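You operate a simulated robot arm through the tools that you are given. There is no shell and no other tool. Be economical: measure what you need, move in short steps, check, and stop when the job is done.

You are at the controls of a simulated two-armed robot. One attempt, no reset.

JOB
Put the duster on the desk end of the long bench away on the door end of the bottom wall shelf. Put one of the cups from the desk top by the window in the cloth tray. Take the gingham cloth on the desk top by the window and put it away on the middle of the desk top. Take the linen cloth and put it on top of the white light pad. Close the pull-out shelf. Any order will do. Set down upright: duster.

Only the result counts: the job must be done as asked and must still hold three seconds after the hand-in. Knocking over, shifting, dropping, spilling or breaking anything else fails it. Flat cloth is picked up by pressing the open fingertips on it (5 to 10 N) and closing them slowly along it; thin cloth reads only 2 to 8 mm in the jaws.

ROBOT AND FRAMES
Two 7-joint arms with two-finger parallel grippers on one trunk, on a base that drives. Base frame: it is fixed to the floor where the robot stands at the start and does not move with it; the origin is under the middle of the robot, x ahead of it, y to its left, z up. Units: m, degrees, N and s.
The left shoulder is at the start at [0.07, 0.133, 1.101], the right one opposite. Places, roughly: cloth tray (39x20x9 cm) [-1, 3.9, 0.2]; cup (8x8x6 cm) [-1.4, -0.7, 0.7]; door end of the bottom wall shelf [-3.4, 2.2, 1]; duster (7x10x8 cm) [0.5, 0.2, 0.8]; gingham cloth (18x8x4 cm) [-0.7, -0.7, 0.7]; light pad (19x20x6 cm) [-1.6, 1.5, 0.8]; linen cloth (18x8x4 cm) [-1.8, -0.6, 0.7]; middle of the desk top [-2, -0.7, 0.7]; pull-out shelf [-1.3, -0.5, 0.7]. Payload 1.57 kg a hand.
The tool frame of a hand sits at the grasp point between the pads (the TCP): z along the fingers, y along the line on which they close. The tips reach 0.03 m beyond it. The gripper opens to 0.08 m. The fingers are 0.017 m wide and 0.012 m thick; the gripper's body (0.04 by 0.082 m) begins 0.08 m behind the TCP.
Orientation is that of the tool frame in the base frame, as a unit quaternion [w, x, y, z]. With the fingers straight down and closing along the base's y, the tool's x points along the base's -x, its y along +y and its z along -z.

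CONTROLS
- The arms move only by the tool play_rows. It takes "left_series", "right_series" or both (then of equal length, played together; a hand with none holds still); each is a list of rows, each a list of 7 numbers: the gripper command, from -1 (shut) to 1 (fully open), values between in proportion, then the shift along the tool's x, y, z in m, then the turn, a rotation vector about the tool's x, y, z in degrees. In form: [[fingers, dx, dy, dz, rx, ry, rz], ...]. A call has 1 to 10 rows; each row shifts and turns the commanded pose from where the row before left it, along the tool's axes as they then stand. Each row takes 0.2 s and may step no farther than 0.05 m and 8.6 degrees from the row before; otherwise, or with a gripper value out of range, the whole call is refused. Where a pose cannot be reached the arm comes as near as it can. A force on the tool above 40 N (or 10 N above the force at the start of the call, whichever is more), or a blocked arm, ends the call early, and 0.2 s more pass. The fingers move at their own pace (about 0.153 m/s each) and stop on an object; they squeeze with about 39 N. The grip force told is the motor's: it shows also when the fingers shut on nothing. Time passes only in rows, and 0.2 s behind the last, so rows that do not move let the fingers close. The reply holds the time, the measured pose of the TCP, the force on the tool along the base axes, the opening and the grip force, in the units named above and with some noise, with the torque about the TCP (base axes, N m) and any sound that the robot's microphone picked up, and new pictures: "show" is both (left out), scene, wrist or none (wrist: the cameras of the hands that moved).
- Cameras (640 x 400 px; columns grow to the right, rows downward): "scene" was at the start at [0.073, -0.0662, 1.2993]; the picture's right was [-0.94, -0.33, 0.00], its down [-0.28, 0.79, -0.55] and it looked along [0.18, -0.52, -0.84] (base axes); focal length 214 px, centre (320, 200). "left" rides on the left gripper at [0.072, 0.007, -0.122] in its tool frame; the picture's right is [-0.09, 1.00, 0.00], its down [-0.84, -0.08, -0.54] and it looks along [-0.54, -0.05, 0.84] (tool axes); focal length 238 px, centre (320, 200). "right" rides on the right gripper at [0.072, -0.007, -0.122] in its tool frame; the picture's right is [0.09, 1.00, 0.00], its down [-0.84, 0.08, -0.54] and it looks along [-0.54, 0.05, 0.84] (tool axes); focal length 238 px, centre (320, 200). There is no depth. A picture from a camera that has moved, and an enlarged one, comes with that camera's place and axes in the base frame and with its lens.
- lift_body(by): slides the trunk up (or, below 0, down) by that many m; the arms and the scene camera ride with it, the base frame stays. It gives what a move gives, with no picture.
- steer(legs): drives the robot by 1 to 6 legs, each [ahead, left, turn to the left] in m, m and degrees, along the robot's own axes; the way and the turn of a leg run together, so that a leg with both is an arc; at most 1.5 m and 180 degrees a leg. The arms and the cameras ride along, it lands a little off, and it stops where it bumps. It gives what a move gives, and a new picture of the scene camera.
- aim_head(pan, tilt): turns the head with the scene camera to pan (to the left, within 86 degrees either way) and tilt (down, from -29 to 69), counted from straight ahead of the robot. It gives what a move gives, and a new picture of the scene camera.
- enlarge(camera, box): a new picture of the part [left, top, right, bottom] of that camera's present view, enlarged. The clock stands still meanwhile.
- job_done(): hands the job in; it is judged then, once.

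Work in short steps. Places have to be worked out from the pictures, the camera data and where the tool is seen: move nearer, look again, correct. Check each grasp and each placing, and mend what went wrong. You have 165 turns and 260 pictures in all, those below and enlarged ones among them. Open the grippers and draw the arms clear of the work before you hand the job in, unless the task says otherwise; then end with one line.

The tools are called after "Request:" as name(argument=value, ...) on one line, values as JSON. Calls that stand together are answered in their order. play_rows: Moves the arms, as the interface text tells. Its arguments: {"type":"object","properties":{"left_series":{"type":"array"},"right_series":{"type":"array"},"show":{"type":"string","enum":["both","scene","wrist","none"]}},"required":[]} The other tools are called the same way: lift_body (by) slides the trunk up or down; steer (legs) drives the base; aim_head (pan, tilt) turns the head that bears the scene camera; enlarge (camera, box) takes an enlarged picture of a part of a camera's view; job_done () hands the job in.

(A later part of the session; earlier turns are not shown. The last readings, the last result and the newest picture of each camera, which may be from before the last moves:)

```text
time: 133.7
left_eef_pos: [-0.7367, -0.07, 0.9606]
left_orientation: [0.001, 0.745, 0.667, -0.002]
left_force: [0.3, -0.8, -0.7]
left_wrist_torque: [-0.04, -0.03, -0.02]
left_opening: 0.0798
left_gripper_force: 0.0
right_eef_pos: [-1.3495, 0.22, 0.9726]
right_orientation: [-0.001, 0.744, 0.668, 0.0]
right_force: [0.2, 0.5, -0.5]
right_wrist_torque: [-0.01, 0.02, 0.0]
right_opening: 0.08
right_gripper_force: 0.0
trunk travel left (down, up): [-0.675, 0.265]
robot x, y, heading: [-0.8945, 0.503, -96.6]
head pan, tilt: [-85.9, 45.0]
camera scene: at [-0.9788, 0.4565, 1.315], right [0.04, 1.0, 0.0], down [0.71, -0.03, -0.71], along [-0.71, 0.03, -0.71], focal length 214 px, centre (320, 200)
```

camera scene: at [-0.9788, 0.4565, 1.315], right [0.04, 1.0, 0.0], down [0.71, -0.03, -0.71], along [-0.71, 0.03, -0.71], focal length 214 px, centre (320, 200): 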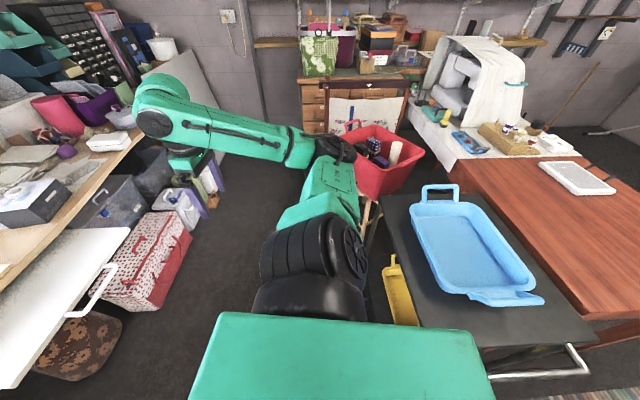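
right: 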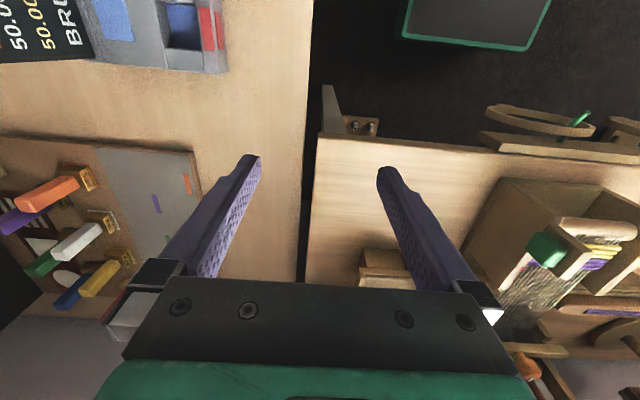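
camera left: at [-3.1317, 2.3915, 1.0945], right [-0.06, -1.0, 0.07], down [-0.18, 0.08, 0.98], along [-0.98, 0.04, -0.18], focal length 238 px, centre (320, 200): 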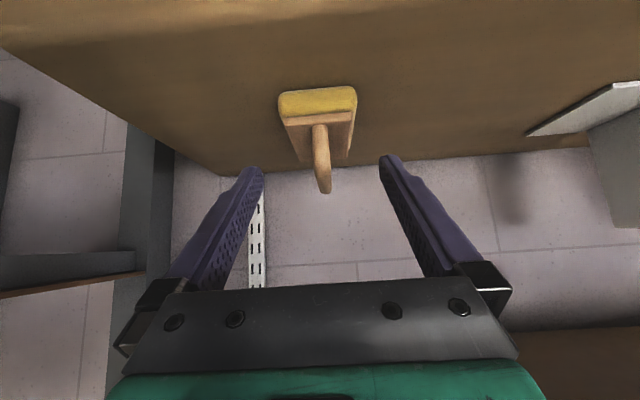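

It's the trolley's corner at my rear right. I step left off it, straighten, go ahead 0.2 m.

Request:
steer(legs=[[0, 0.08, 0], [0.1, 0, 6.6], [0.1, 0, 0]])

Request:
aim_head(pan=-86, tilt=60)

```text
time: 136.2
left_eef_pos: [-0.5998, -0.2581, 0.9619]
left_orientation: [0.0, 0.706, 0.708, -0.001]
left_force: [-0.6, 0.1, 0.7]
left_wrist_torque: [0.05, -0.01, -0.01]
left_opening: 0.0799
left_gripper_force: 0.0
right_eef_pos: [-1.2396, -0.0406, 0.9734]
right_orientation: [-0.001, 0.705, 0.709, 0.0]
right_force: [-0.5, 0.1, 0.6]
right_wrist_torque: [0.05, -0.01, -0.02]
right_opening: 0.0799
right_gripper_force: 0.0
trunk travel left (down, up): [-0.675, 0.265]
robot x, y, heading: [-0.8183, 0.2949, -89.7]
head pan, tilt: [-85.9, 45.0]
camera scene: at [-0.8985, 0.238, 1.315], right [-0.07, 1.0, 0.0], down [0.71, 0.05, -0.71], along [-0.71, -0.05, -0.71], focal length 214 px, centre (320, 200)
```

scene: 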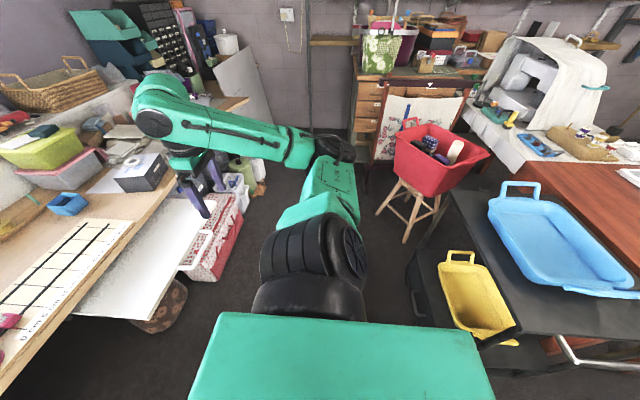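

```text
time: 137.0
left_eef_pos: [-0.5983, -0.2581, 0.9612]
left_orientation: [0.001, 0.706, 0.708, -0.001]
left_force: [-0.7, 0.5, -0.1]
left_wrist_torque: [-0.02, 0.0, -0.04]
left_opening: 0.0799
left_gripper_force: 0.1
right_eef_pos: [-1.2404, -0.0396, 0.9736]
right_orientation: [-0.001, 0.705, 0.71, -0.001]
right_force: [-0.1, -0.1, -0.4]
right_wrist_torque: [0.0, 0.02, -0.01]
right_opening: 0.0802
right_gripper_force: 0.0
trunk travel left (down, up): [-0.675, 0.265]
robot x, y, heading: [-0.8199, 0.2948, -89.8]
head pan, tilt: [-85.9, 60.0]
camera scene: at [-0.8839, 0.2389, 1.2955], right [-0.07, 1.0, 0.0], down [0.86, 0.06, -0.5], along [-0.5, -0.04, -0.87], focal length 214 px, centre (320, 200)
```

scene: 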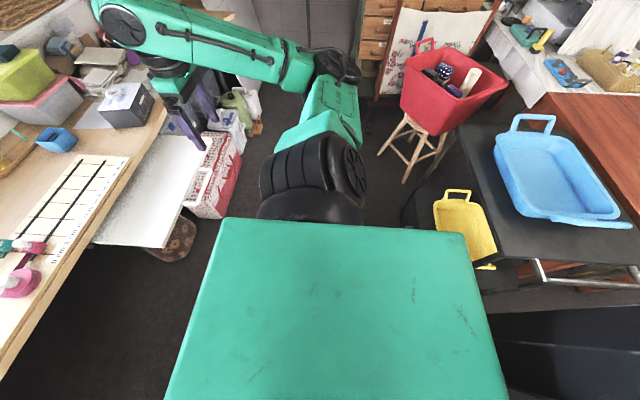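

Now look through the right wrist camera at the pull-out shelf.

Request:
enlarge(camera="right", box=[0, 0, 640, 400])

Request:
aim_head(pan=-25, tilt=55)

```text
1.00 times, centred on (320, 200) of right
camera zoom: at [-1.247, 0.0306, 1.0945], right [1.0, 0.1, 0.0], down [0.08, -0.84, 0.54], along [0.05, -0.54, -0.84], focal length 238 px, centre (320, 200)
```

zoom: 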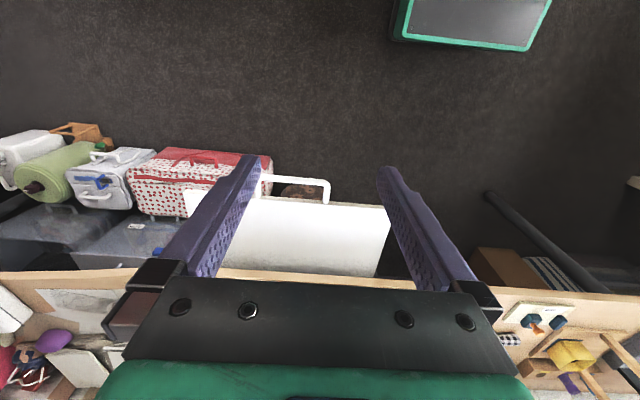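

```text
time: 138.3
left_eef_pos: [-0.5987, -0.2574, 0.9615]
left_orientation: [0.001, 0.706, 0.708, -0.001]
left_force: [-0.1, 0.6, -0.5]
left_wrist_torque: [-0.02, -0.01, -0.01]
left_opening: 0.0797
left_gripper_force: 0.1
right_eef_pos: [-1.2415, -0.0411, 0.9731]
right_orientation: [0.0, 0.705, 0.709, -0.001]
right_force: [0.5, -0.1, 0.1]
right_wrist_torque: [-0.01, -0.02, 0.0]
right_opening: 0.0799
right_gripper_force: 0.0
trunk travel left (down, up): [-0.675, 0.265]
robot x, y, heading: [-0.8152, 0.2923, -89.5]
head pan, tilt: [-25.0, 55.0]
camera scene: at [-0.8478, 0.1785, 1.3015], right [-0.91, 0.42, 0.0], down [0.35, 0.74, -0.57], along [-0.24, -0.52, -0.82], focal length 214 px, centre (320, 200)
```

scene: 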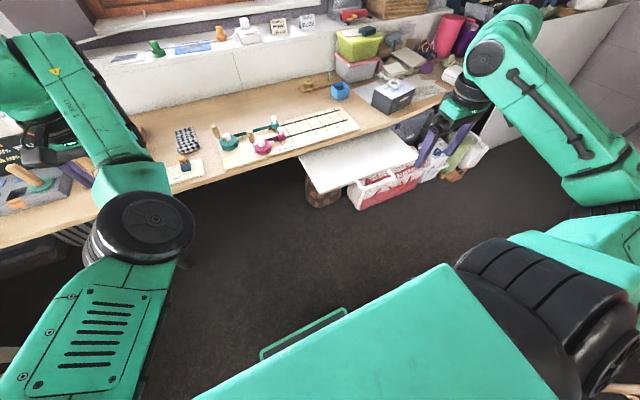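

The shelf board is around z≈0.64, its handle centre near x≈-1.27, y≈-0.2. I lower the trunk, raise/retract the left hand, and set the right hand (closed, slightly pitched) in front of the handle.

Request:
play_rows(left_series=[[0, 0.02, 0, -0.03, 0, 0, 0], [0, 0.03, 0, -0.03, 0, 0, 0], [0, 0.03, 0, -0.03, 0, 0, 0], [0, 0.03, 0, -0.03, 0, 0, 0]], right_series=[[-1, 0.0, -0.01, 0, 0, -7.5, 0], [-1, 0.0, -0.01, 0, 0, -7.5, 0], [-1, 0, -0.01, 0.0, 0, -7.5, 0], [-1, 0, 0, 0, 0, 0, 0]], show="none")

Request:
lift_body(by=-0.24)

Request:
enlarge(camera="right", box=[0, 0, 640, 400])

```text
time: 139.3
left_eef_pos: [-0.5682, -0.2443, 1.0481]
left_orientation: [0.001, 0.706, 0.708, 0.0]
left_force: [-0.6, 0.0, 0.4]
left_wrist_torque: [0.04, 0.0, -0.01]
left_opening: 0.0398
left_gripper_force: 0.0
left hand out of reach, approached as far as the arm can: row 1, 2, 3, 4
right_eef_pos: [-1.2716, -0.0397, 0.9724]
right_orientation: [0.137, 0.692, 0.695, -0.139]
right_force: [0.0, 0.3, 0.5]
right_wrist_torque: [0.0, 0.03, -0.03]
right_opening: 0.0
right_gripper_force: 21.5
trunk travel left (down, up): [-0.675, 0.265]
robot x, y, heading: [-0.8198, 0.2916, -89.8]
head pan, tilt: [-25.0, 55.0]
```

```text
time: 141.8
left_eef_pos: [-0.5692, -0.2421, 0.8089]
left_orientation: [0.001, 0.706, 0.708, -0.001]
left_force: [0.5, 0.1, -0.3]
left_wrist_torque: [0.03, 0.01, 0.01]
left_opening: 0.04
left_gripper_force: 0.1
right_eef_pos: [-1.2708, -0.0392, 0.7336]
right_orientation: [0.138, 0.692, 0.695, -0.139]
right_force: [-0.5, 0.2, 0.2]
right_wrist_torque: [0.02, 0.0, 0.03]
right_opening: 0.0
right_gripper_force: 20.7
trunk travel left (down, up): [-0.435, 0.505]
robot x, y, heading: [-0.8176, 0.2947, -90.1]
head pan, tilt: [-25.0, 55.0]
```

```text
1.00 times, centred on (320, 200) of right
camera zoom: at [-1.2773, 0.0717, 0.8178], right [1.0, 0.09, -0.04], down [0.08, -0.57, 0.82], along [0.05, -0.82, -0.57], focal length 238 px, centre (320, 200)
```

zoom: 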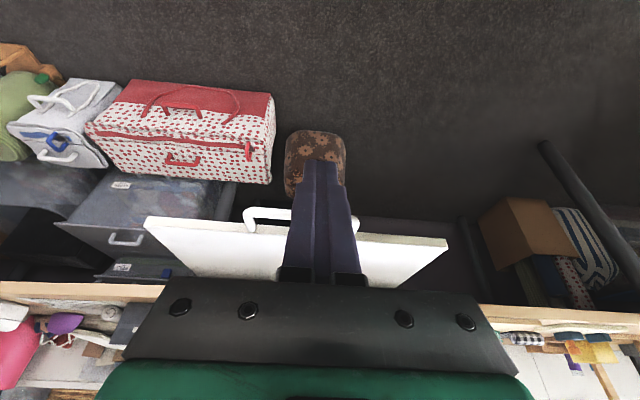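

Board edge spans x −1.51…−1.06 at z≈0.655. I lower so fingertips straddle that height and advance to touch the handle.

Request:
play_rows(right_series=[[-1, 0.0125, -0.006, 0.03, 0, 0, 0], [-1, 0.0125, -0.006, 0.03, 0, 0, 0], [-1, -0.037, 0, 0.0153, 0, 0, 0], [-1, -0.037, 0, 0.0153, 0, 0, 0], [-1, -0.037, 0, 0.0153, 0, 0, 0]])

```text
time: 143.0
left_eef_pos: [-0.5698, -0.2446, 0.8083]
left_orientation: [0.0, 0.706, 0.708, 0.0]
left_force: [0.3, 0.5, -0.2]
left_wrist_torque: [0.0, -0.03, -0.03]
left_opening: 0.0401
left_gripper_force: 0.1
right_eef_pos: [-1.2835, -0.1631, 0.6664]
right_orientation: [0.138, 0.692, 0.695, -0.139]
right_force: [0.1, 0.1, -0.5]
right_wrist_torque: [-0.01, 0.01, 0.0]
right_opening: 0.0
right_gripper_force: 21.2
trunk travel left (down, up): [-0.435, 0.505]
robot x, y, heading: [-0.8154, 0.2921, -90.0]
head pan, tilt: [-25.0, 55.0]
camera scene: at [-0.8477, 0.1777, 1.0614], right [-0.91, 0.42, 0.0], down [0.34, 0.74, -0.57], along [-0.24, -0.52, -0.82], focal length 214 px, centre (320, 200)
camera right: at [-1.29, -0.0502, 0.7524], right [1.0, 0.09, -0.04], down [0.08, -0.57, 0.82], along [0.05, -0.82, -0.57], focal length 238 px, centre (320, 200)
```

scene: 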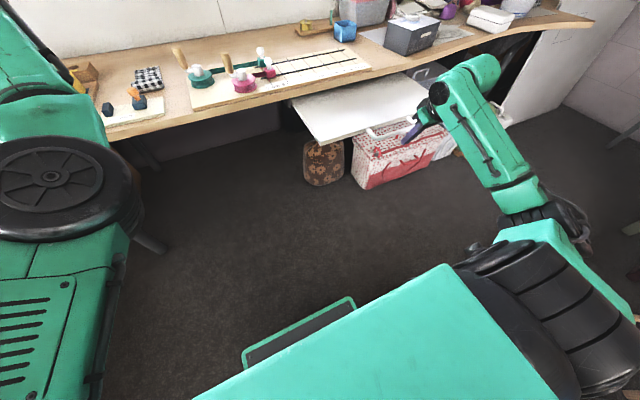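
right: 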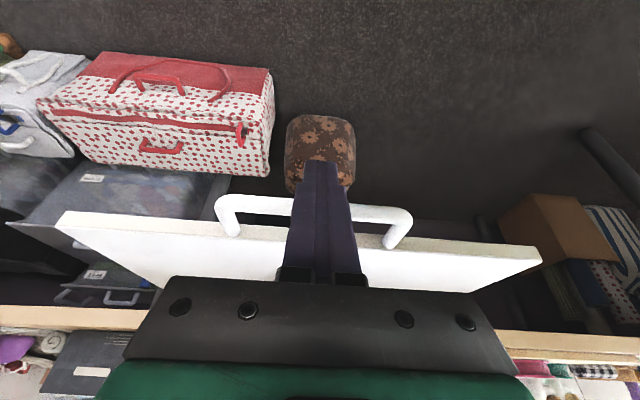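

Fingers are centred in front of the handle. Push forward.

Request:
play_rows(right_series=[[-1, -0.0185, 0, 0.0077, 0, 0, 0], [-1, -0.0185, 0, 0.0077, 0, 0, 0], [-1, -0.0185, 0, 0.0077, 0, 0, 0], [-1, -0.0185, 0, 0.0077, 0, 0, 0], [-1, -0.0185, 0, 0.0077, 0, 0, 0], [-1, -0.0185, 0, 0.0077, 0, 0, 0]])

```text
time: 144.4
left_eef_pos: [-0.5696, -0.2437, 0.8082]
left_orientation: [0.0, 0.706, 0.708, -0.001]
left_force: [0.2, 0.4, 0.0]
left_wrist_torque: [0.03, -0.01, 0.03]
left_opening: 0.0399
left_gripper_force: 0.1
right_eef_pos: [-1.2804, -0.2816, 0.6679]
right_orientation: [0.137, 0.691, 0.696, -0.138]
right_force: [-0.2, -0.9, 0.0]
right_wrist_torque: [-0.03, 0.03, 0.0]
right_opening: 0.0
right_gripper_force: 21.8
trunk travel left (down, up): [-0.435, 0.505]
robot x, y, heading: [-0.8187, 0.2931, -89.6]
head pan, tilt: [-25.0, 55.0]
camera scene: at [-0.8474, 0.1779, 1.0615], right [-0.91, 0.42, 0.0], down [0.34, 0.74, -0.57], along [-0.24, -0.52, -0.82], focal length 214 px, centre (320, 200)
camera right: at [-1.2881, -0.1699, 0.7525], right [1.0, 0.09, -0.04], down [0.08, -0.56, 0.82], along [0.05, -0.82, -0.57], focal length 238 px, centre (320, 200)
```

scene: 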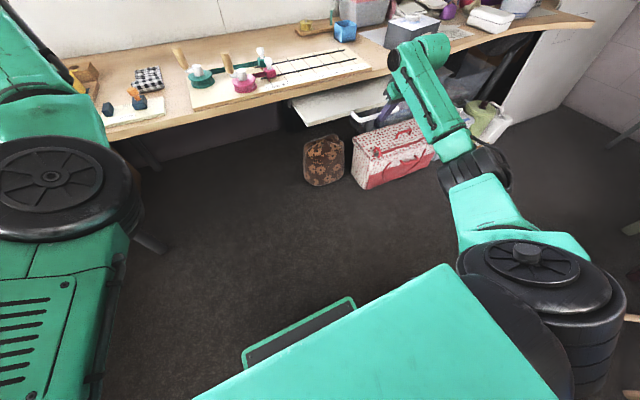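
right: 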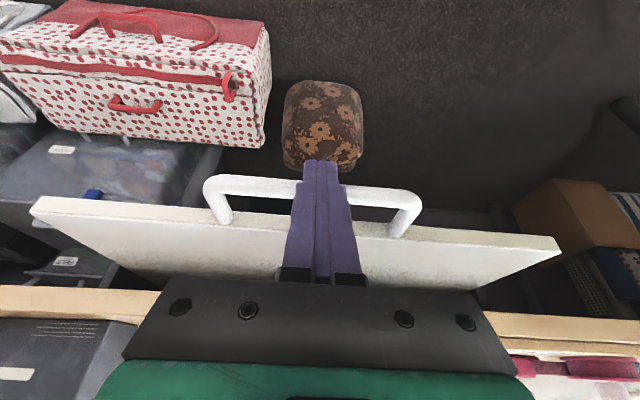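

Sliding well. Continue pushing.

Request:
play_rows(right_series=[[-1, -0.0185, 0, 0.0077, 0, 0, 0], [-1, -0.0185, 0, 0.0077, 0, 0, 0], [-1, -0.0185, 0, 0.0077, 0, 0, 0], [-1, -0.0185, 0, 0.0077, 0, 0, 0], [-1, -0.0139, 0, 0.0057, 0, 0, 0], [-1, -0.0139, 0, 0.0057, 0, 0, 0], [-1, -0.0139, 0, 0.0057, 0, 0, 0], [-1, -0.0139, 0, 0.0057, 0, 0, 0]])

```text
time: 146.2
left_eef_pos: [-0.5697, -0.2431, 0.8089]
left_orientation: [0.002, 0.706, 0.708, -0.001]
left_force: [-0.4, -0.5, 0.8]
left_wrist_torque: [0.03, 0.01, 0.01]
left_opening: 0.0398
left_gripper_force: 0.0
right_eef_pos: [-1.2589, -0.3434, 0.6659]
right_orientation: [0.138, 0.692, 0.695, -0.138]
right_force: [-0.7, 1.1, -0.1]
right_wrist_torque: [0.02, 0.0, 0.0]
right_opening: 0.0
right_gripper_force: 21.1
right hand out of reach, approached as far as the arm can: row 3, 4, 5, 6, 7, 8
trunk travel left (down, up): [-0.435, 0.505]
robot x, y, heading: [-0.8181, 0.2974, -89.6]
head pan, tilt: [-25.0, 55.0]
camera scene: at [-0.8478, 0.1787, 1.0616], right [-0.91, 0.42, 0.0], down [0.34, 0.74, -0.57], along [-0.24, -0.52, -0.82], focal length 214 px, centre (320, 200)
camera right: at [-1.266, -0.2311, 0.7506], right [1.0, 0.09, -0.04], down [0.08, -0.56, 0.82], along [0.05, -0.82, -0.57], focal length 238 px, centre (320, 200)
```

scene: 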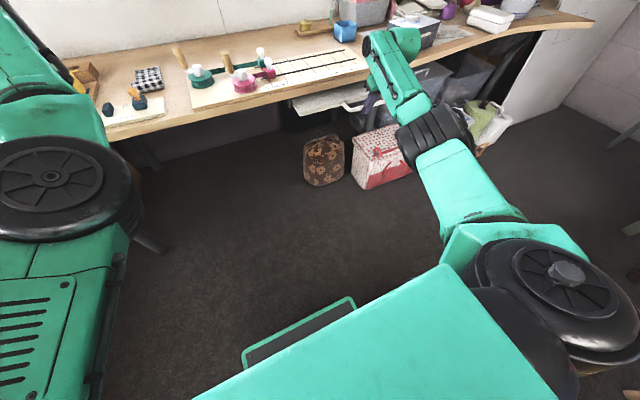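
right: 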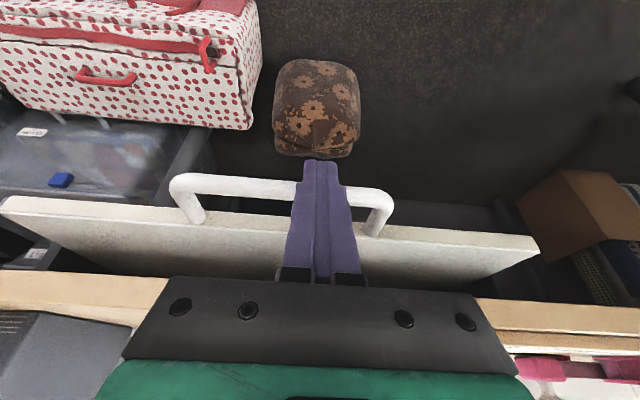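

Arm at its reach limit. I pull the command back to the measured place and drive the base ahead 6 cm to keep pushing.

Request:
play_rows(right_series=[[-1, 0.037, 0, -0.0153, 0, 0, 0], [-1, 0.037, 0, -0.0153, 0, 0, 0]], show="none")

Request:
steer(legs=[[0.12, -0.02, 0]])

Request:
enlarge(camera="right", box=[0, 0, 640, 400])

```text
time: 146.8
left_eef_pos: [-0.5696, -0.2426, 0.8082]
left_orientation: [0.001, 0.706, 0.708, -0.001]
left_force: [-0.1, -0.9, -0.1]
left_wrist_torque: [-0.03, -0.01, -0.02]
left_opening: 0.0399
left_gripper_force: 0.1
right_eef_pos: [-1.259, -0.2626, 0.6663]
right_orientation: [0.137, 0.693, 0.694, -0.138]
right_force: [-0.7, 0.6, -0.5]
right_wrist_torque: [0.01, 0.03, -0.02]
right_opening: 0.0
right_gripper_force: 21.0
trunk travel left (down, up): [-0.435, 0.505]
robot x, y, heading: [-0.816, 0.296, -89.8]
head pan, tilt: [-25.0, 55.0]
```

```text
time: 148.1
left_eef_pos: [-0.5887, -0.3633, 0.8075]
left_orientation: [0.001, 0.705, 0.709, 0.0]
left_force: [-0.3, -0.5, 0.0]
left_wrist_torque: [0.03, -0.04, -0.01]
left_opening: 0.0398
left_gripper_force: 0.1
right_eef_pos: [-1.2791, -0.3839, 0.6651]
right_orientation: [0.137, 0.691, 0.696, -0.137]
right_force: [0.1, 0.7, 0.2]
right_wrist_torque: [0.0, 0.01, -0.02]
right_opening: 0.0
right_gripper_force: 20.9
trunk travel left (down, up): [-0.435, 0.505]
robot x, y, heading: [-0.8368, 0.172, -89.9]
head pan, tilt: [-25.0, 55.0]
camera scene: at [-0.8674, 0.0585, 1.0614], right [-0.91, 0.42, 0.0], down [0.34, 0.74, -0.57], along [-0.24, -0.52, -0.82], focal length 214 px, centre (320, 200)
```

scene: 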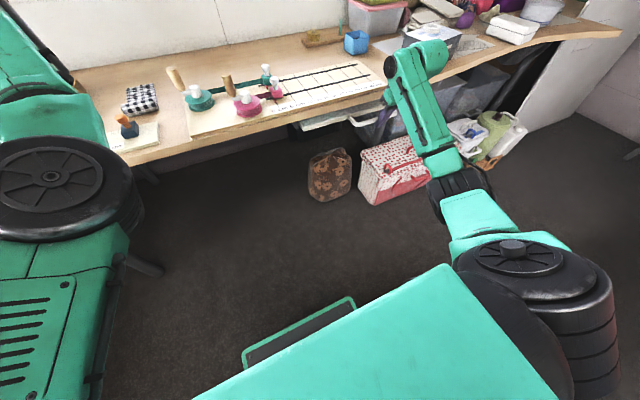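

```text
1.00 times, centred on (320, 200) of right
camera zoom: at [-1.2859, -0.2716, 0.7503], right [1.0, 0.09, -0.04], down [0.08, -0.57, 0.82], along [0.05, -0.82, -0.57], focal length 238 px, centre (320, 200)
```

zoom: 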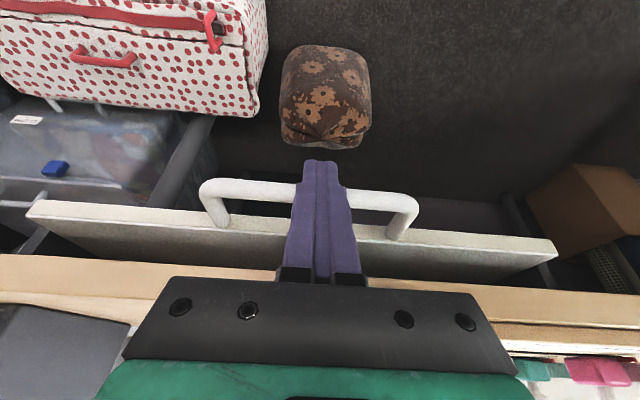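

Continue pushing by arm until resistance rises.

Request:
play_rows(right_series=[[-1, -0.0139, 0, 0.0057, 0, 0, 0], [-1, -0.0139, 0, 0.0057, 0, 0, 0], [-1, -0.0139, 0, 0.0057, 0, 0, 0], [-1, -0.0139, 0, 0.0057, 0, 0, 0], [-1, -0.0092, 0, 0.0038, 0, 0, 0], [-1, -0.0092, 0, 0.0038, 0, 0, 0]])

```text
time: 148.5
left_eef_pos: [-0.5907, -0.362, 0.8088]
left_orientation: [0.0, 0.707, 0.708, -0.002]
left_force: [0.6, 0.3, 0.8]
left_wrist_torque: [0.03, -0.03, -0.01]
left_opening: 0.0401
left_gripper_force: 0.1
right_eef_pos: [-1.2811, -0.3882, 0.6604]
right_orientation: [0.126, 0.695, 0.696, -0.128]
right_force: [1.3, 12.4, 1.1]
right_wrist_torque: [0.24, -0.03, 0.03]
right_opening: 0.0
right_gripper_force: 21.0
trunk travel left (down, up): [-0.435, 0.505]
robot x, y, heading: [-0.8367, 0.1756, -89.8]
head pan, tilt: [-25.0, 55.0]
stopped in row 2 (right hand): the force on the tool passed its limit (the readings are from after the stop); the commanded pose is now the measured one
camera scene: at [-0.8672, 0.0602, 1.0616], right [-0.91, 0.42, 0.0], down [0.35, 0.74, -0.57], along [-0.24, -0.52, -0.82], focal length 214 px, centre (320, 200)
camera right: at [-1.2872, -0.2793, 0.7487], right [1.0, 0.09, -0.03], down [0.08, -0.59, 0.8], along [0.05, -0.8, -0.6], focal length 238 px, centre (320, 200)
```

scene: 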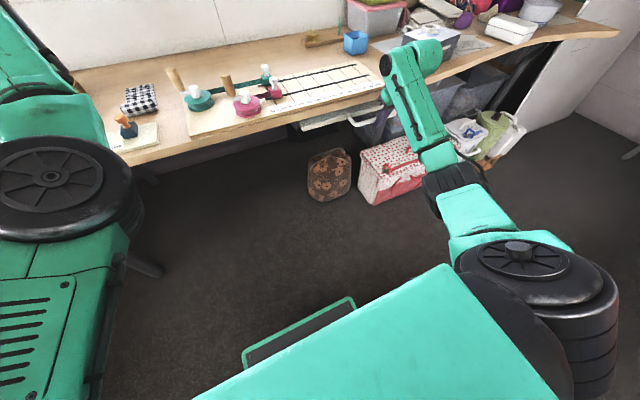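
right: 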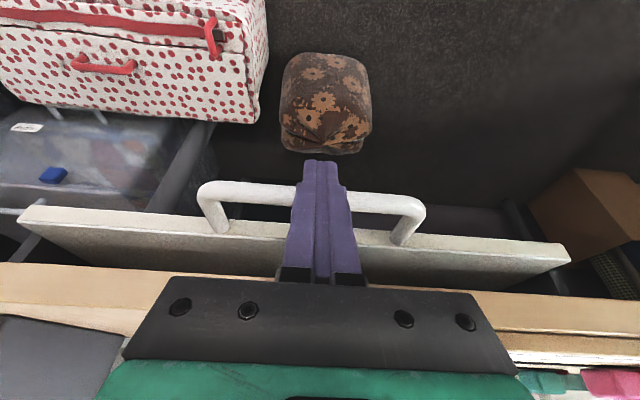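

The board's front edge looks about flush with the desk edge and resistance rose. I back the hand off and check.

Request:
play_rows(right_series=[[-1, 0.03, 0, -0.012, 0, 0, 0], [-1, 0.04, 0, -0.016, 0, 0, 0], [-1, 0.04, 0, -0.016, 0, 0, 0]], show="wrist")

Request:
enlarge(camera="scene", box=[220, 20, 480, 180])

```text
time: 149.3
left_eef_pos: [-0.5899, -0.3611, 0.8096]
left_orientation: [0.001, 0.706, 0.708, -0.001]
left_force: [-0.2, 0.3, 0.9]
left_wrist_torque: [0.0, -0.01, 0.01]
left_opening: 0.0399
left_gripper_force: 0.0
right_eef_pos: [-1.2817, -0.2708, 0.6626]
right_orientation: [0.128, 0.695, 0.696, -0.128]
right_force: [1.1, 0.5, -0.6]
right_wrist_torque: [0.0, 0.01, 0.01]
right_opening: 0.0
right_gripper_force: 21.3
trunk travel left (down, up): [-0.435, 0.505]
robot x, y, heading: [-0.838, 0.1769, -89.9]
head pan, tilt: [-25.0, 55.0]
camera right: at [-1.288, -0.1602, 0.7505], right [1.0, 0.09, -0.03], down [0.08, -0.59, 0.81], along [0.05, -0.81, -0.59], focal length 238 px, centre (320, 200)
```

right: 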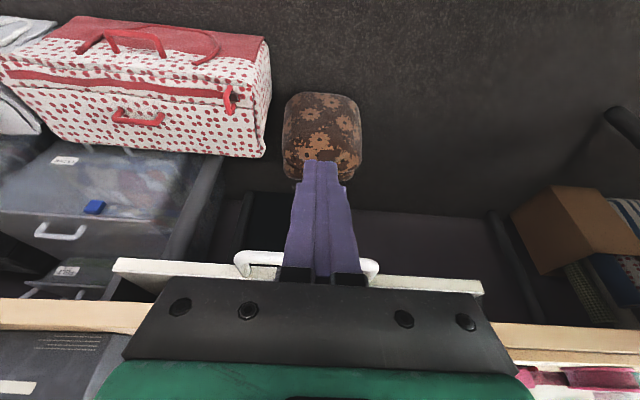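

```text
2.46 times, centred on (350, 100) of scene
camera zoom: at [-0.8675, 0.0608, 1.0617], right [-0.91, 0.42, 0.0], down [0.35, 0.74, -0.57], along [-0.24, -0.52, -0.82], focal length 528 px, centre (246, 446)
```

zoom: 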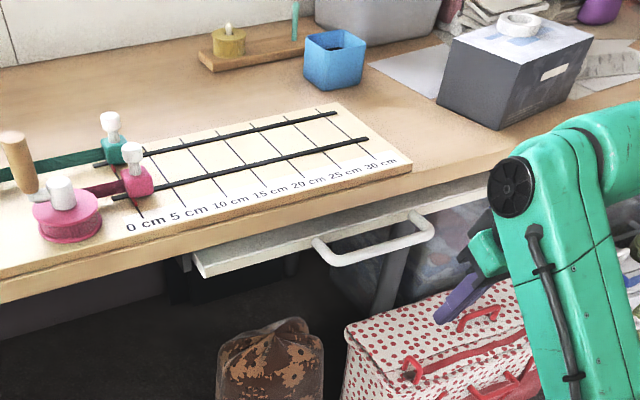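

It looks flush; I push once more in small steps to confirm that it is against its stop.

Request:
play_rows(right_series=[[-1, -0.046, 0, 0.019, 0, 0, 0], [-1, -0.046, 0, 0.019, 0, 0, 0], [-1, -0.0139, 0, 0.0057, 0, 0, 0], [-1, -0.006, 0, 0.0025, 0, 0, 0], [-1, -0.006, 0, 0.0025, 0, 0, 0], [-1, -0.006, 0, 0.0025, 0, 0, 0], [-1, -0.006, 0, 0.0025, 0, 0, 0], [-1, -0.006, 0, 0.0025, 0, 0, 0]], show="wrist")

```text
time: 150.5
left_eef_pos: [-0.5905, -0.3603, 0.8083]
left_orientation: [0.0, 0.707, 0.708, -0.002]
left_force: [0.3, -0.1, -0.5]
left_wrist_torque: [0.03, -0.03, 0.0]
left_opening: 0.0401
left_gripper_force: 0.0
right_eef_pos: [-1.2825, -0.3917, 0.6552]
right_orientation: [0.119, 0.698, 0.696, -0.12]
right_force: [3.3, 13.9, 3.1]
right_wrist_torque: [0.15, 0.06, 0.02]
right_opening: 0.0
right_gripper_force: 21.9
trunk travel left (down, up): [-0.435, 0.505]
robot x, y, heading: [-0.8386, 0.1747, -90.3]
head pan, tilt: [-25.0, 55.0]
stopped in row 6 (right hand): the force on the tool passed its limit (the readings are from after the stop); the commanded pose is now the measured one
camera right: at [-1.2879, -0.2832, 0.7458], right [1.0, 0.08, -0.03], down [0.08, -0.61, 0.79], along [0.05, -0.79, -0.61], focal length 238 px, centre (320, 200)
```

right: 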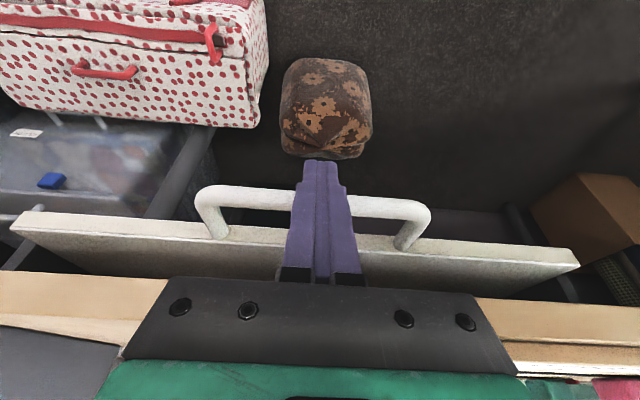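

Blocked at the same place: it is closed. I withdraw, straighten the right hand, raise the trunk and move along the desk to look at its middle.

Request:
play_rows(right_series=[[-1, 0.045, 0, -0.016, 0, 0, 0], [-1, 0.045, 0, -0.016, 0, 0, 0], [-1, 0.04, 0, -0.03, 0, 8, 0], [-1, 0.02, 0, -0.04, 0, 8, 0], [-1, 0, 0, -0.04, 0, 4, 0]], show="none")

Request:
lift_body(by=0.3)

Request:
aim_head(pan=-10, tilt=50)

Request:
steer(legs=[[-0.08, 0, 0], [0, -0.8, 0]])

```text
time: 151.7
left_eef_pos: [-0.5893, -0.3624, 0.8077]
left_orientation: [0.001, 0.707, 0.707, -0.002]
left_force: [0.3, -0.1, -0.3]
left_wrist_torque: [0.01, 0.02, 0.02]
left_opening: 0.0402
left_gripper_force: 0.0
right_eef_pos: [-1.2796, -0.2176, 0.7446]
right_orientation: [-0.002, 0.707, 0.707, 0.003]
right_force: [0.3, 0.7, 0.2]
right_wrist_torque: [-0.01, 0.04, 0.01]
right_opening: 0.0001
right_gripper_force: 21.6
trunk travel left (down, up): [-0.435, 0.505]
robot x, y, heading: [-0.8342, 0.1756, -90.1]
head pan, tilt: [-25.0, 55.0]
```

```text
time: 154.7
left_eef_pos: [-0.59, -0.3604, 1.1076]
left_orientation: [0.0, 0.707, 0.707, -0.002]
left_force: [0.4, -0.3, -0.7]
left_wrist_torque: [0.0, -0.01, -0.01]
left_opening: 0.04
left_gripper_force: 0.0
right_eef_pos: [-1.2812, -0.2174, 1.0446]
right_orientation: [-0.001, 0.708, 0.706, 0.002]
right_force: [0.1, -0.2, 0.1]
right_wrist_torque: [-0.02, 0.0, 0.03]
right_opening: 0.0003
right_gripper_force: 21.3
trunk travel left (down, up): [-0.735, 0.205]
robot x, y, heading: [-0.8386, 0.1719, -90.0]
head pan, tilt: [-25.0, 55.0]
```

```text
time: 155.5
left_eef_pos: [-0.5909, -0.362, 1.1075]
left_orientation: [0.0, 0.707, 0.707, -0.001]
left_force: [0.7, 0.1, -0.2]
left_wrist_torque: [-0.03, 0.03, -0.01]
left_opening: 0.0401
left_gripper_force: 0.0
right_eef_pos: [-1.2801, -0.2176, 1.0445]
right_orientation: [0.0, 0.708, 0.707, 0.002]
right_force: [-0.4, 0.1, 0.4]
right_wrist_torque: [0.0, 0.01, 0.0]
right_opening: 0.0
right_gripper_force: 21.7
trunk travel left (down, up): [-0.735, 0.205]
robot x, y, heading: [-0.8378, 0.1747, -90.2]
head pan, tilt: [-10.0, 50.0]
camera scene: at [-0.8506, 0.0503, 1.368], right [-0.98, 0.18, 0.0], down [0.13, 0.75, -0.64], along [-0.11, -0.63, -0.77], focal length 214 px, centre (320, 200)
```

scene: 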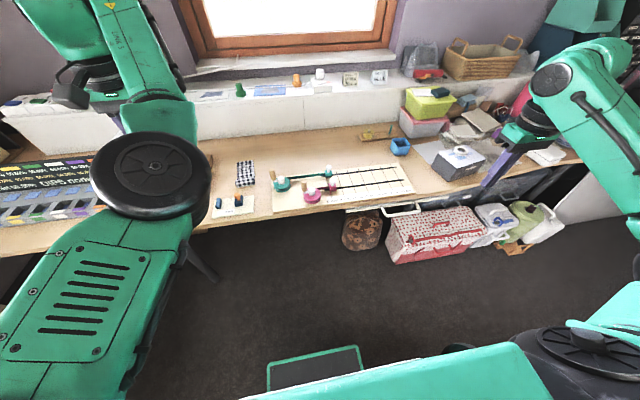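

```text
time: 160.5
left_eef_pos: [-1.3976, -0.2795, 1.1089]
left_orientation: [0.0, 0.706, 0.708, -0.002]
left_force: [0.1, -0.2, -0.8]
left_wrist_torque: [-0.01, 0.0, -0.02]
left_opening: 0.0399
left_gripper_force: 0.1
right_eef_pos: [-2.0889, -0.1388, 1.0436]
right_orientation: [-0.001, 0.706, 0.708, 0.002]
right_force: [0.2, -0.8, -0.3]
right_wrist_torque: [0.02, 0.01, -0.03]
right_opening: 0.0
right_gripper_force: 21.7
trunk travel left (down, up): [-0.735, 0.205]
robot x, y, heading: [-1.6438, 0.2556, -89.8]
head pan, tilt: [-10.0, 50.0]
camera scene: at [-1.6586, 0.1303, 1.368], right [-0.99, 0.17, 0.0], down [0.13, 0.75, -0.64], along [-0.11, -0.63, -0.77], focal length 214 px, centre (320, 200)
```

scene: 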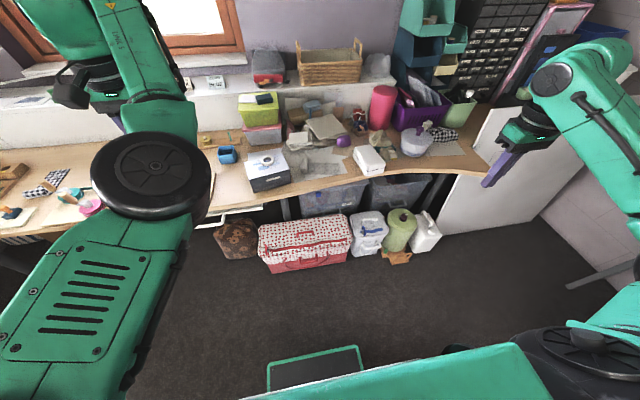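

Request:
enlarge(camera="scene", box=[200, 70, 500, 210])

Request:
enlarge(camera="right", box=[0, 0, 640, 400])

Request:
enlarge(camera="left", box=[0, 0, 640, 400])

```text
2.13 times, centred on (350, 140) of scene
camera zoom: at [-1.6586, 0.1303, 1.368], right [-0.99, 0.17, 0.0], down [0.13, 0.75, -0.64], along [-0.11, -0.63, -0.77], focal length 458 px, centre (256, 328)
```

zoom: 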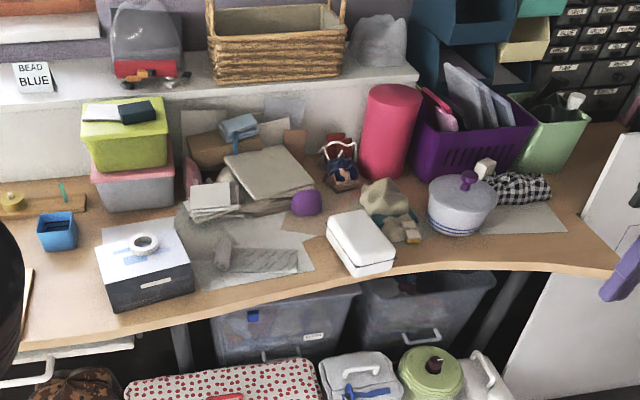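

```text
1.00 times, centred on (320, 200) of right
camera zoom: at [-2.0952, -0.0686, 1.1661], right [1.0, 0.09, 0.0], down [0.08, -0.84, 0.54], along [0.05, -0.54, -0.84], focal length 238 px, centre (320, 200)
```

zoom: 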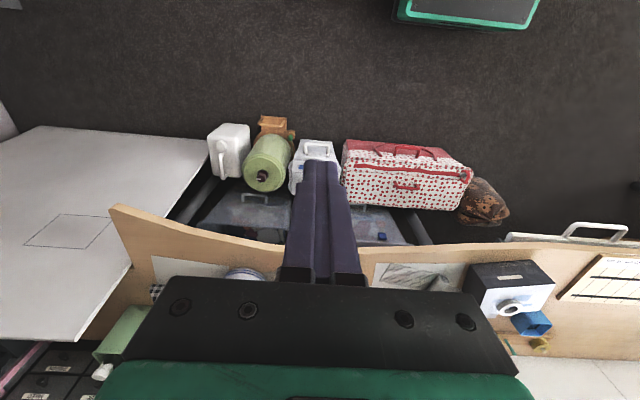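

```text
1.00 times, centred on (320, 200) of left
camera zoom: at [-1.3913, -0.2087, 1.2323], right [1.0, -0.09, 0.0], down [-0.07, -0.84, 0.54], along [-0.05, -0.54, -0.84], focal length 238 px, centre (320, 200)
```

zoom: 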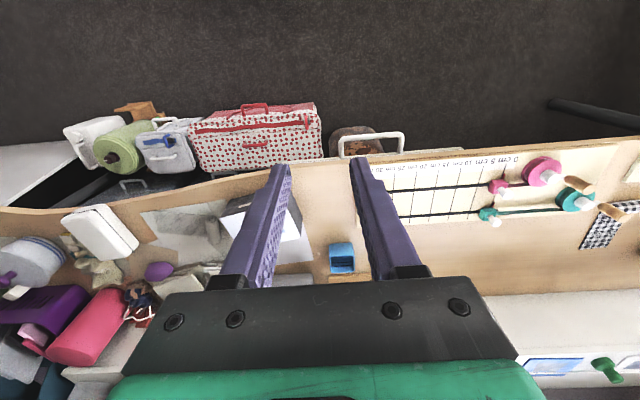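

The linen is the grey strip on the white sheet near [-1.80,-0.585]. A free place for the gingham is around [-1.88,-0.6]. I drive closer and bring the right hand over the linen.

Request:
steer(legs=[[0.22, 0, 0]])

Request:
play_rows(right_series=[[1, -0.022, 0.04, 0, 0, 0, 0], [1, -0.022, 0.04, 0, 0, 0, 0], [1, -0.022, 0.04, 0, 0, 0, 0], [1, -0.022, 0.04, 0, 0, 0, 0], [1, -0.022, 0.04, 0, 0, 0, 0], [1, -0.022, 0.04, 0, 0, 0, 0], [1, -0.022, 0.04, 0, 0, 0, 0], [1, -0.022, 0, 0.03, 0, 0, 0], [1, -0.01, 0, 0.04, 0, 0, 0]])

```text
time: 162.2
left_eef_pos: [-1.3986, -0.5014, 1.11]
left_orientation: [0.001, 0.706, 0.708, -0.003]
left_force: [-0.2, 0.0, -1.0]
left_wrist_torque: [-0.01, 0.03, -0.03]
left_opening: 0.0399
left_gripper_force: 0.1
right_eef_pos: [-2.0887, -0.3609, 1.044]
right_orientation: [0.0, 0.706, 0.708, 0.002]
right_force: [1.3, 0.8, 0.4]
right_wrist_torque: [0.01, 0.04, 0.0]
right_opening: 0.0
right_gripper_force: 21.0
trunk travel left (down, up): [-0.735, 0.205]
robot x, y, heading: [-1.647, 0.0342, -89.7]
head pan, tilt: [-10.0, 50.0]
camera scene: at [-1.6586, -0.0906, 1.3682], right [-0.99, 0.17, 0.0], down [0.13, 0.75, -0.64], along [-0.11, -0.63, -0.77], focal length 214 px, centre (320, 200)
```

scene: 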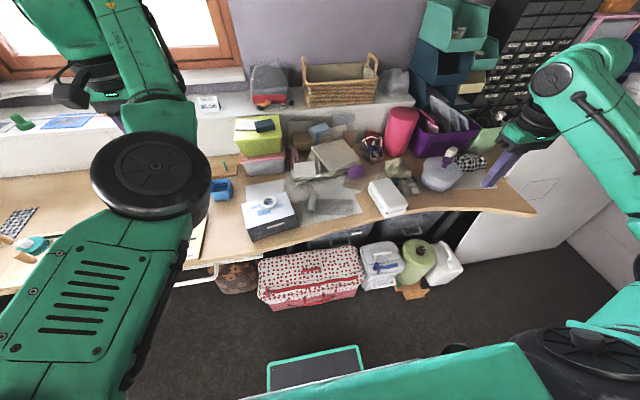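

```text
time: 164.2
left_eef_pos: [-1.3974, -0.5043, 1.108]
left_orientation: [0.0, 0.706, 0.708, -0.001]
left_force: [-0.9, 0.1, -0.4]
left_wrist_torque: [-0.01, 0.01, 0.0]
left_opening: 0.0399
left_gripper_force: 0.1
right_eef_pos: [-1.8086, -0.5468, 0.9733]
right_orientation: [-0.002, 0.707, 0.708, 0.001]
right_force: [-1.4, -0.2, 0.2]
right_wrist_torque: [0.0, -0.01, -0.01]
right_opening: 0.0801
right_gripper_force: 0.0
trunk travel left (down, up): [-0.735, 0.205]
robot x, y, heading: [-1.6469, 0.0321, -90.1]
head pan, tilt: [-10.0, 50.0]
camera scene: at [-1.6588, -0.0931, 1.368], right [-0.99, 0.17, 0.0], down [0.13, 0.76, -0.64], along [-0.11, -0.63, -0.77], focal length 214 px, centre (320, 200)
camera right: at [-1.8141, -0.4771, 1.095], right [1.0, 0.09, 0.0], down [0.08, -0.84, 0.54], along [0.05, -0.54, -0.84], focal length 238 px, centre (320, 200)
```

scene: 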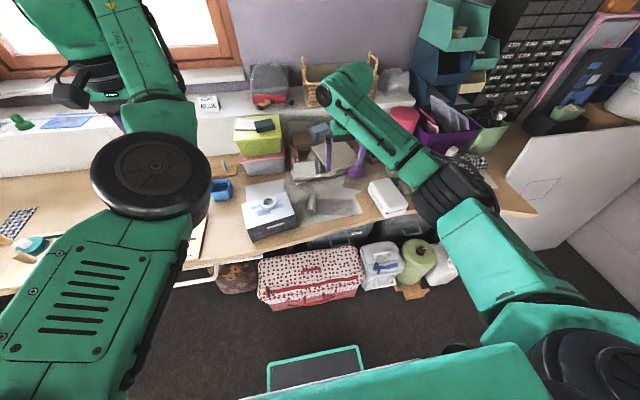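
right: 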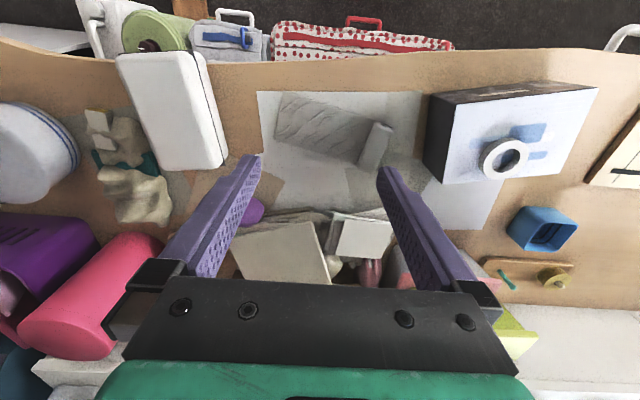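

I enlarge the linen.

Request:
enlarge(camera="right", box=[240, 70, 440, 200])

```text
3.08 times, centred on (340, 135) of right
camera zoom: at [-1.8141, -0.4771, 1.095], right [1.0, 0.09, 0.0], down [0.08, -0.84, 0.54], along [0.05, -0.54, -0.84], focal length 733 px, centre (258, 400)
```

zoom: 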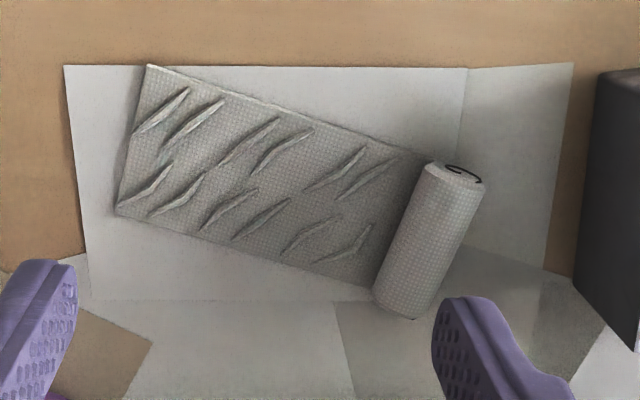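

The linen has a rolled end at about [-1.72,-0.60], axis ~17° off base y. I bring the right hand above the roll with matching yaw.

Request:
play_rows(right_series=[[0.5, -0.0177, 0.0295, 0.02, 0, 0, 0], [0.5, -0.0177, 0.0295, 0.02, 0, 0, 0], [0.5, -0.0177, 0.0295, 0.02, 0, 0, 0], [0.5, 0, 0, 0.02, 0, 0, 8.5], [0.5, 0, 0, 0.02, 0, 0, 8.5]])

```text
time: 165.4
left_eef_pos: [-1.3969, -0.5032, 1.1081]
left_orientation: [0.0, 0.706, 0.708, -0.002]
left_force: [-0.1, -0.7, -0.4]
left_wrist_torque: [-0.01, 0.03, 0.02]
left_opening: 0.0402
left_gripper_force: 0.1
right_eef_pos: [-1.7368, -0.5697, 0.8814]
right_orientation: [-0.002, 0.804, 0.595, 0.002]
right_force: [0.5, 0.0, -0.7]
right_wrist_torque: [-0.03, 0.01, 0.01]
right_opening: 0.06
right_gripper_force: 0.1
right hand out of reach, approached as far as the arm can: row 2, 3
trunk travel left (down, up): [-0.735, 0.205]
robot x, y, heading: [-1.6455, 0.0337, -90.1]
head pan, tilt: [-10.0, 50.0]
camera scene: at [-1.6578, -0.0922, 1.368], right [-0.99, 0.17, 0.0], down [0.13, 0.75, -0.64], along [-0.11, -0.63, -0.77], focal length 214 px, centre (320, 200)
camera right: at [-1.7212, -0.501, 1.0026], right [0.98, -0.2, 0.0], down [-0.17, -0.82, 0.54], along [-0.11, -0.53, -0.84], focal length 238 px, centre (320, 200)
```

scene: 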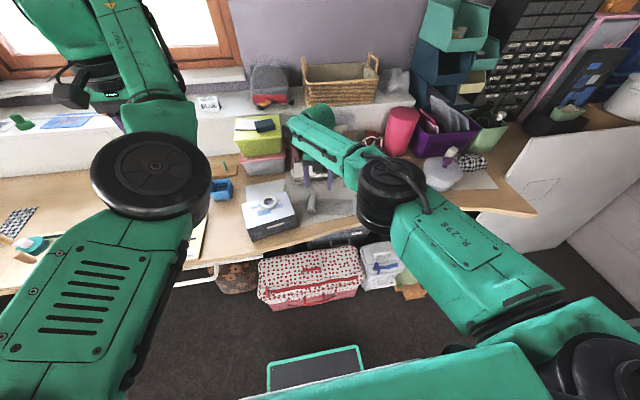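
right: 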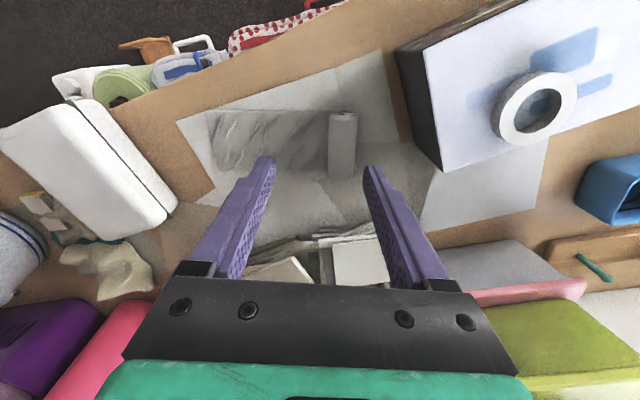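

Roll is aligned with the jaws, centre [-1.717,-0.60]. The arm is near its reach limit, so I drive 3.5 cm ahead, 2 cm left, and lower by trunk.

Request:
steer(legs=[[0.035, 0.018, 0]])

Request:
lift_body(by=-0.06)

Request:
enlarge(camera="right", box=[160, 50, 520, 275])

```text
time: 166.2
left_eef_pos: [-1.3817, -0.5329, 1.1113]
left_orientation: [0.002, 0.707, 0.708, -0.002]
left_force: [-0.7, 0.6, -0.4]
left_wrist_torque: [-0.02, -0.03, 0.0]
left_opening: 0.04
left_gripper_force: 0.1
right_eef_pos: [-1.721, -0.601, 0.8827]
right_orientation: [0.001, 0.803, 0.596, 0.001]
right_force: [0.2, -0.4, 0.6]
right_wrist_torque: [-0.03, -0.02, 0.03]
right_opening: 0.0599
right_gripper_force: 0.2
trunk travel left (down, up): [-0.735, 0.205]
robot x, y, heading: [-1.6306, 0.0005, -89.8]
head pan, tilt: [-10.0, 50.0]
camera scene: at [-1.6432, -0.1212, 1.3686], right [-0.99, 0.17, 0.0], down [0.13, 0.75, -0.65], along [-0.11, -0.64, -0.76], focal length 214 px, centre (320, 200)
```

scene: 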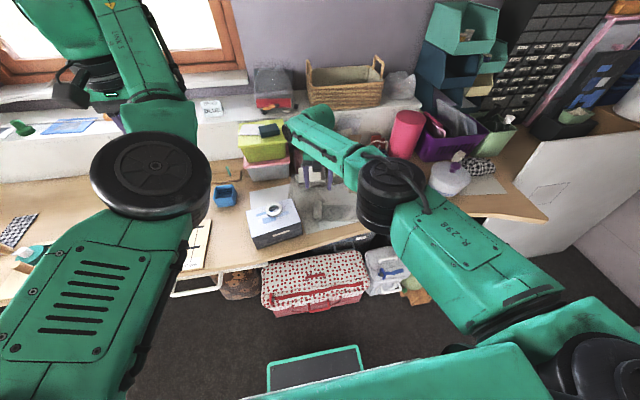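

```text
time: 167.2
left_eef_pos: [-1.3801, -0.5375, 1.0502]
left_orientation: [0.002, 0.706, 0.709, -0.001]
left_force: [-0.6, 0.1, 0.1]
left_wrist_torque: [0.0, 0.01, 0.01]
left_opening: 0.0397
left_gripper_force: 0.1
right_eef_pos: [-1.7189, -0.6026, 0.8216]
right_orientation: [-0.001, 0.803, 0.596, 0.002]
right_force: [-0.2, 0.6, 0.4]
right_wrist_torque: [0.0, 0.03, 0.01]
right_opening: 0.0601
right_gripper_force: 0.1
trunk travel left (down, up): [-0.675, 0.265]
robot x, y, heading: [-1.6236, -0.0002, -89.9]
head pan, tilt: [-10.0, 50.0]
```

```text
1.78 times, centred on (340, 162) of right
camera zoom: at [-1.7043, -0.5345, 0.9429], right [0.98, -0.2, 0.0], down [-0.17, -0.82, 0.54], along [-0.11, -0.53, -0.84], focal length 424 px, centre (284, 267)
```

zoom: 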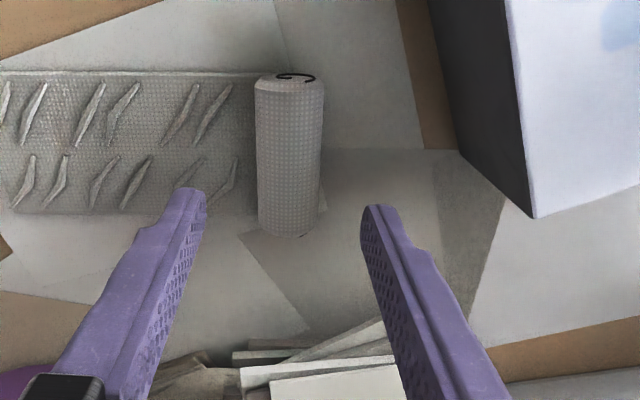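

Well aligned. Descend to the roll with small steps at the end.

Request:
play_rows(right_series=[[0.5, 0, 0.002, 0.03, 0, 0, 0], [0.5, 0, 0, 0.02, 0, 0, 0], [0.5, 0, 0, 0.005, 0, 0, 0], [0.5, 0, 0, 0.004, 0, 0, 0], [0.5, 0, 0, 0.004, 0, 0, 0], [0.5, 0, 0, 0.004, 0, 0, 0]], show="wrist")

```text
time: 168.7
left_eef_pos: [-1.3802, -0.5375, 1.0478]
left_orientation: [0.001, 0.705, 0.709, -0.001]
left_force: [-0.4, 0.4, 0.2]
left_wrist_torque: [0.0, 0.01, 0.0]
left_opening: 0.0402
left_gripper_force: 0.0
right_eef_pos: [-1.7202, -0.5943, 0.7704]
right_orientation: [-0.001, 0.803, 0.596, 0.002]
right_force: [-1.5, -0.4, -0.5]
right_wrist_torque: [0.02, 0.01, 0.01]
right_opening: 0.0601
right_gripper_force: 0.1
right hand out of reach, approached as far as the arm can: row 1, 3, 5
trunk travel left (down, up): [-0.675, 0.265]
robot x, y, heading: [-1.6257, -0.0016, -89.9]
head pan, tilt: [-10.0, 50.0]
camera right: at [-1.7047, -0.5253, 0.8913], right [0.98, -0.2, 0.0], down [-0.17, -0.83, 0.54], along [-0.11, -0.53, -0.84], focal length 238 px, centre (320, 200)
```

right: 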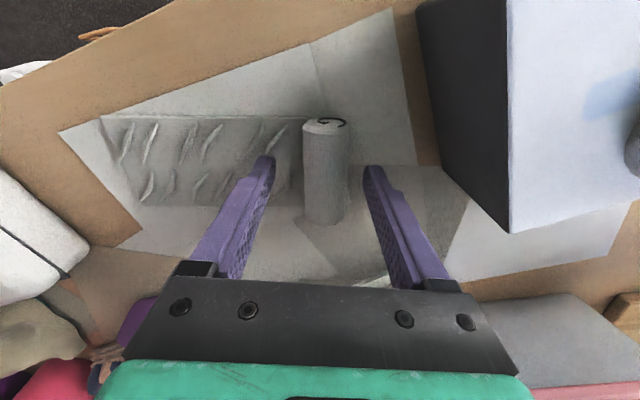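

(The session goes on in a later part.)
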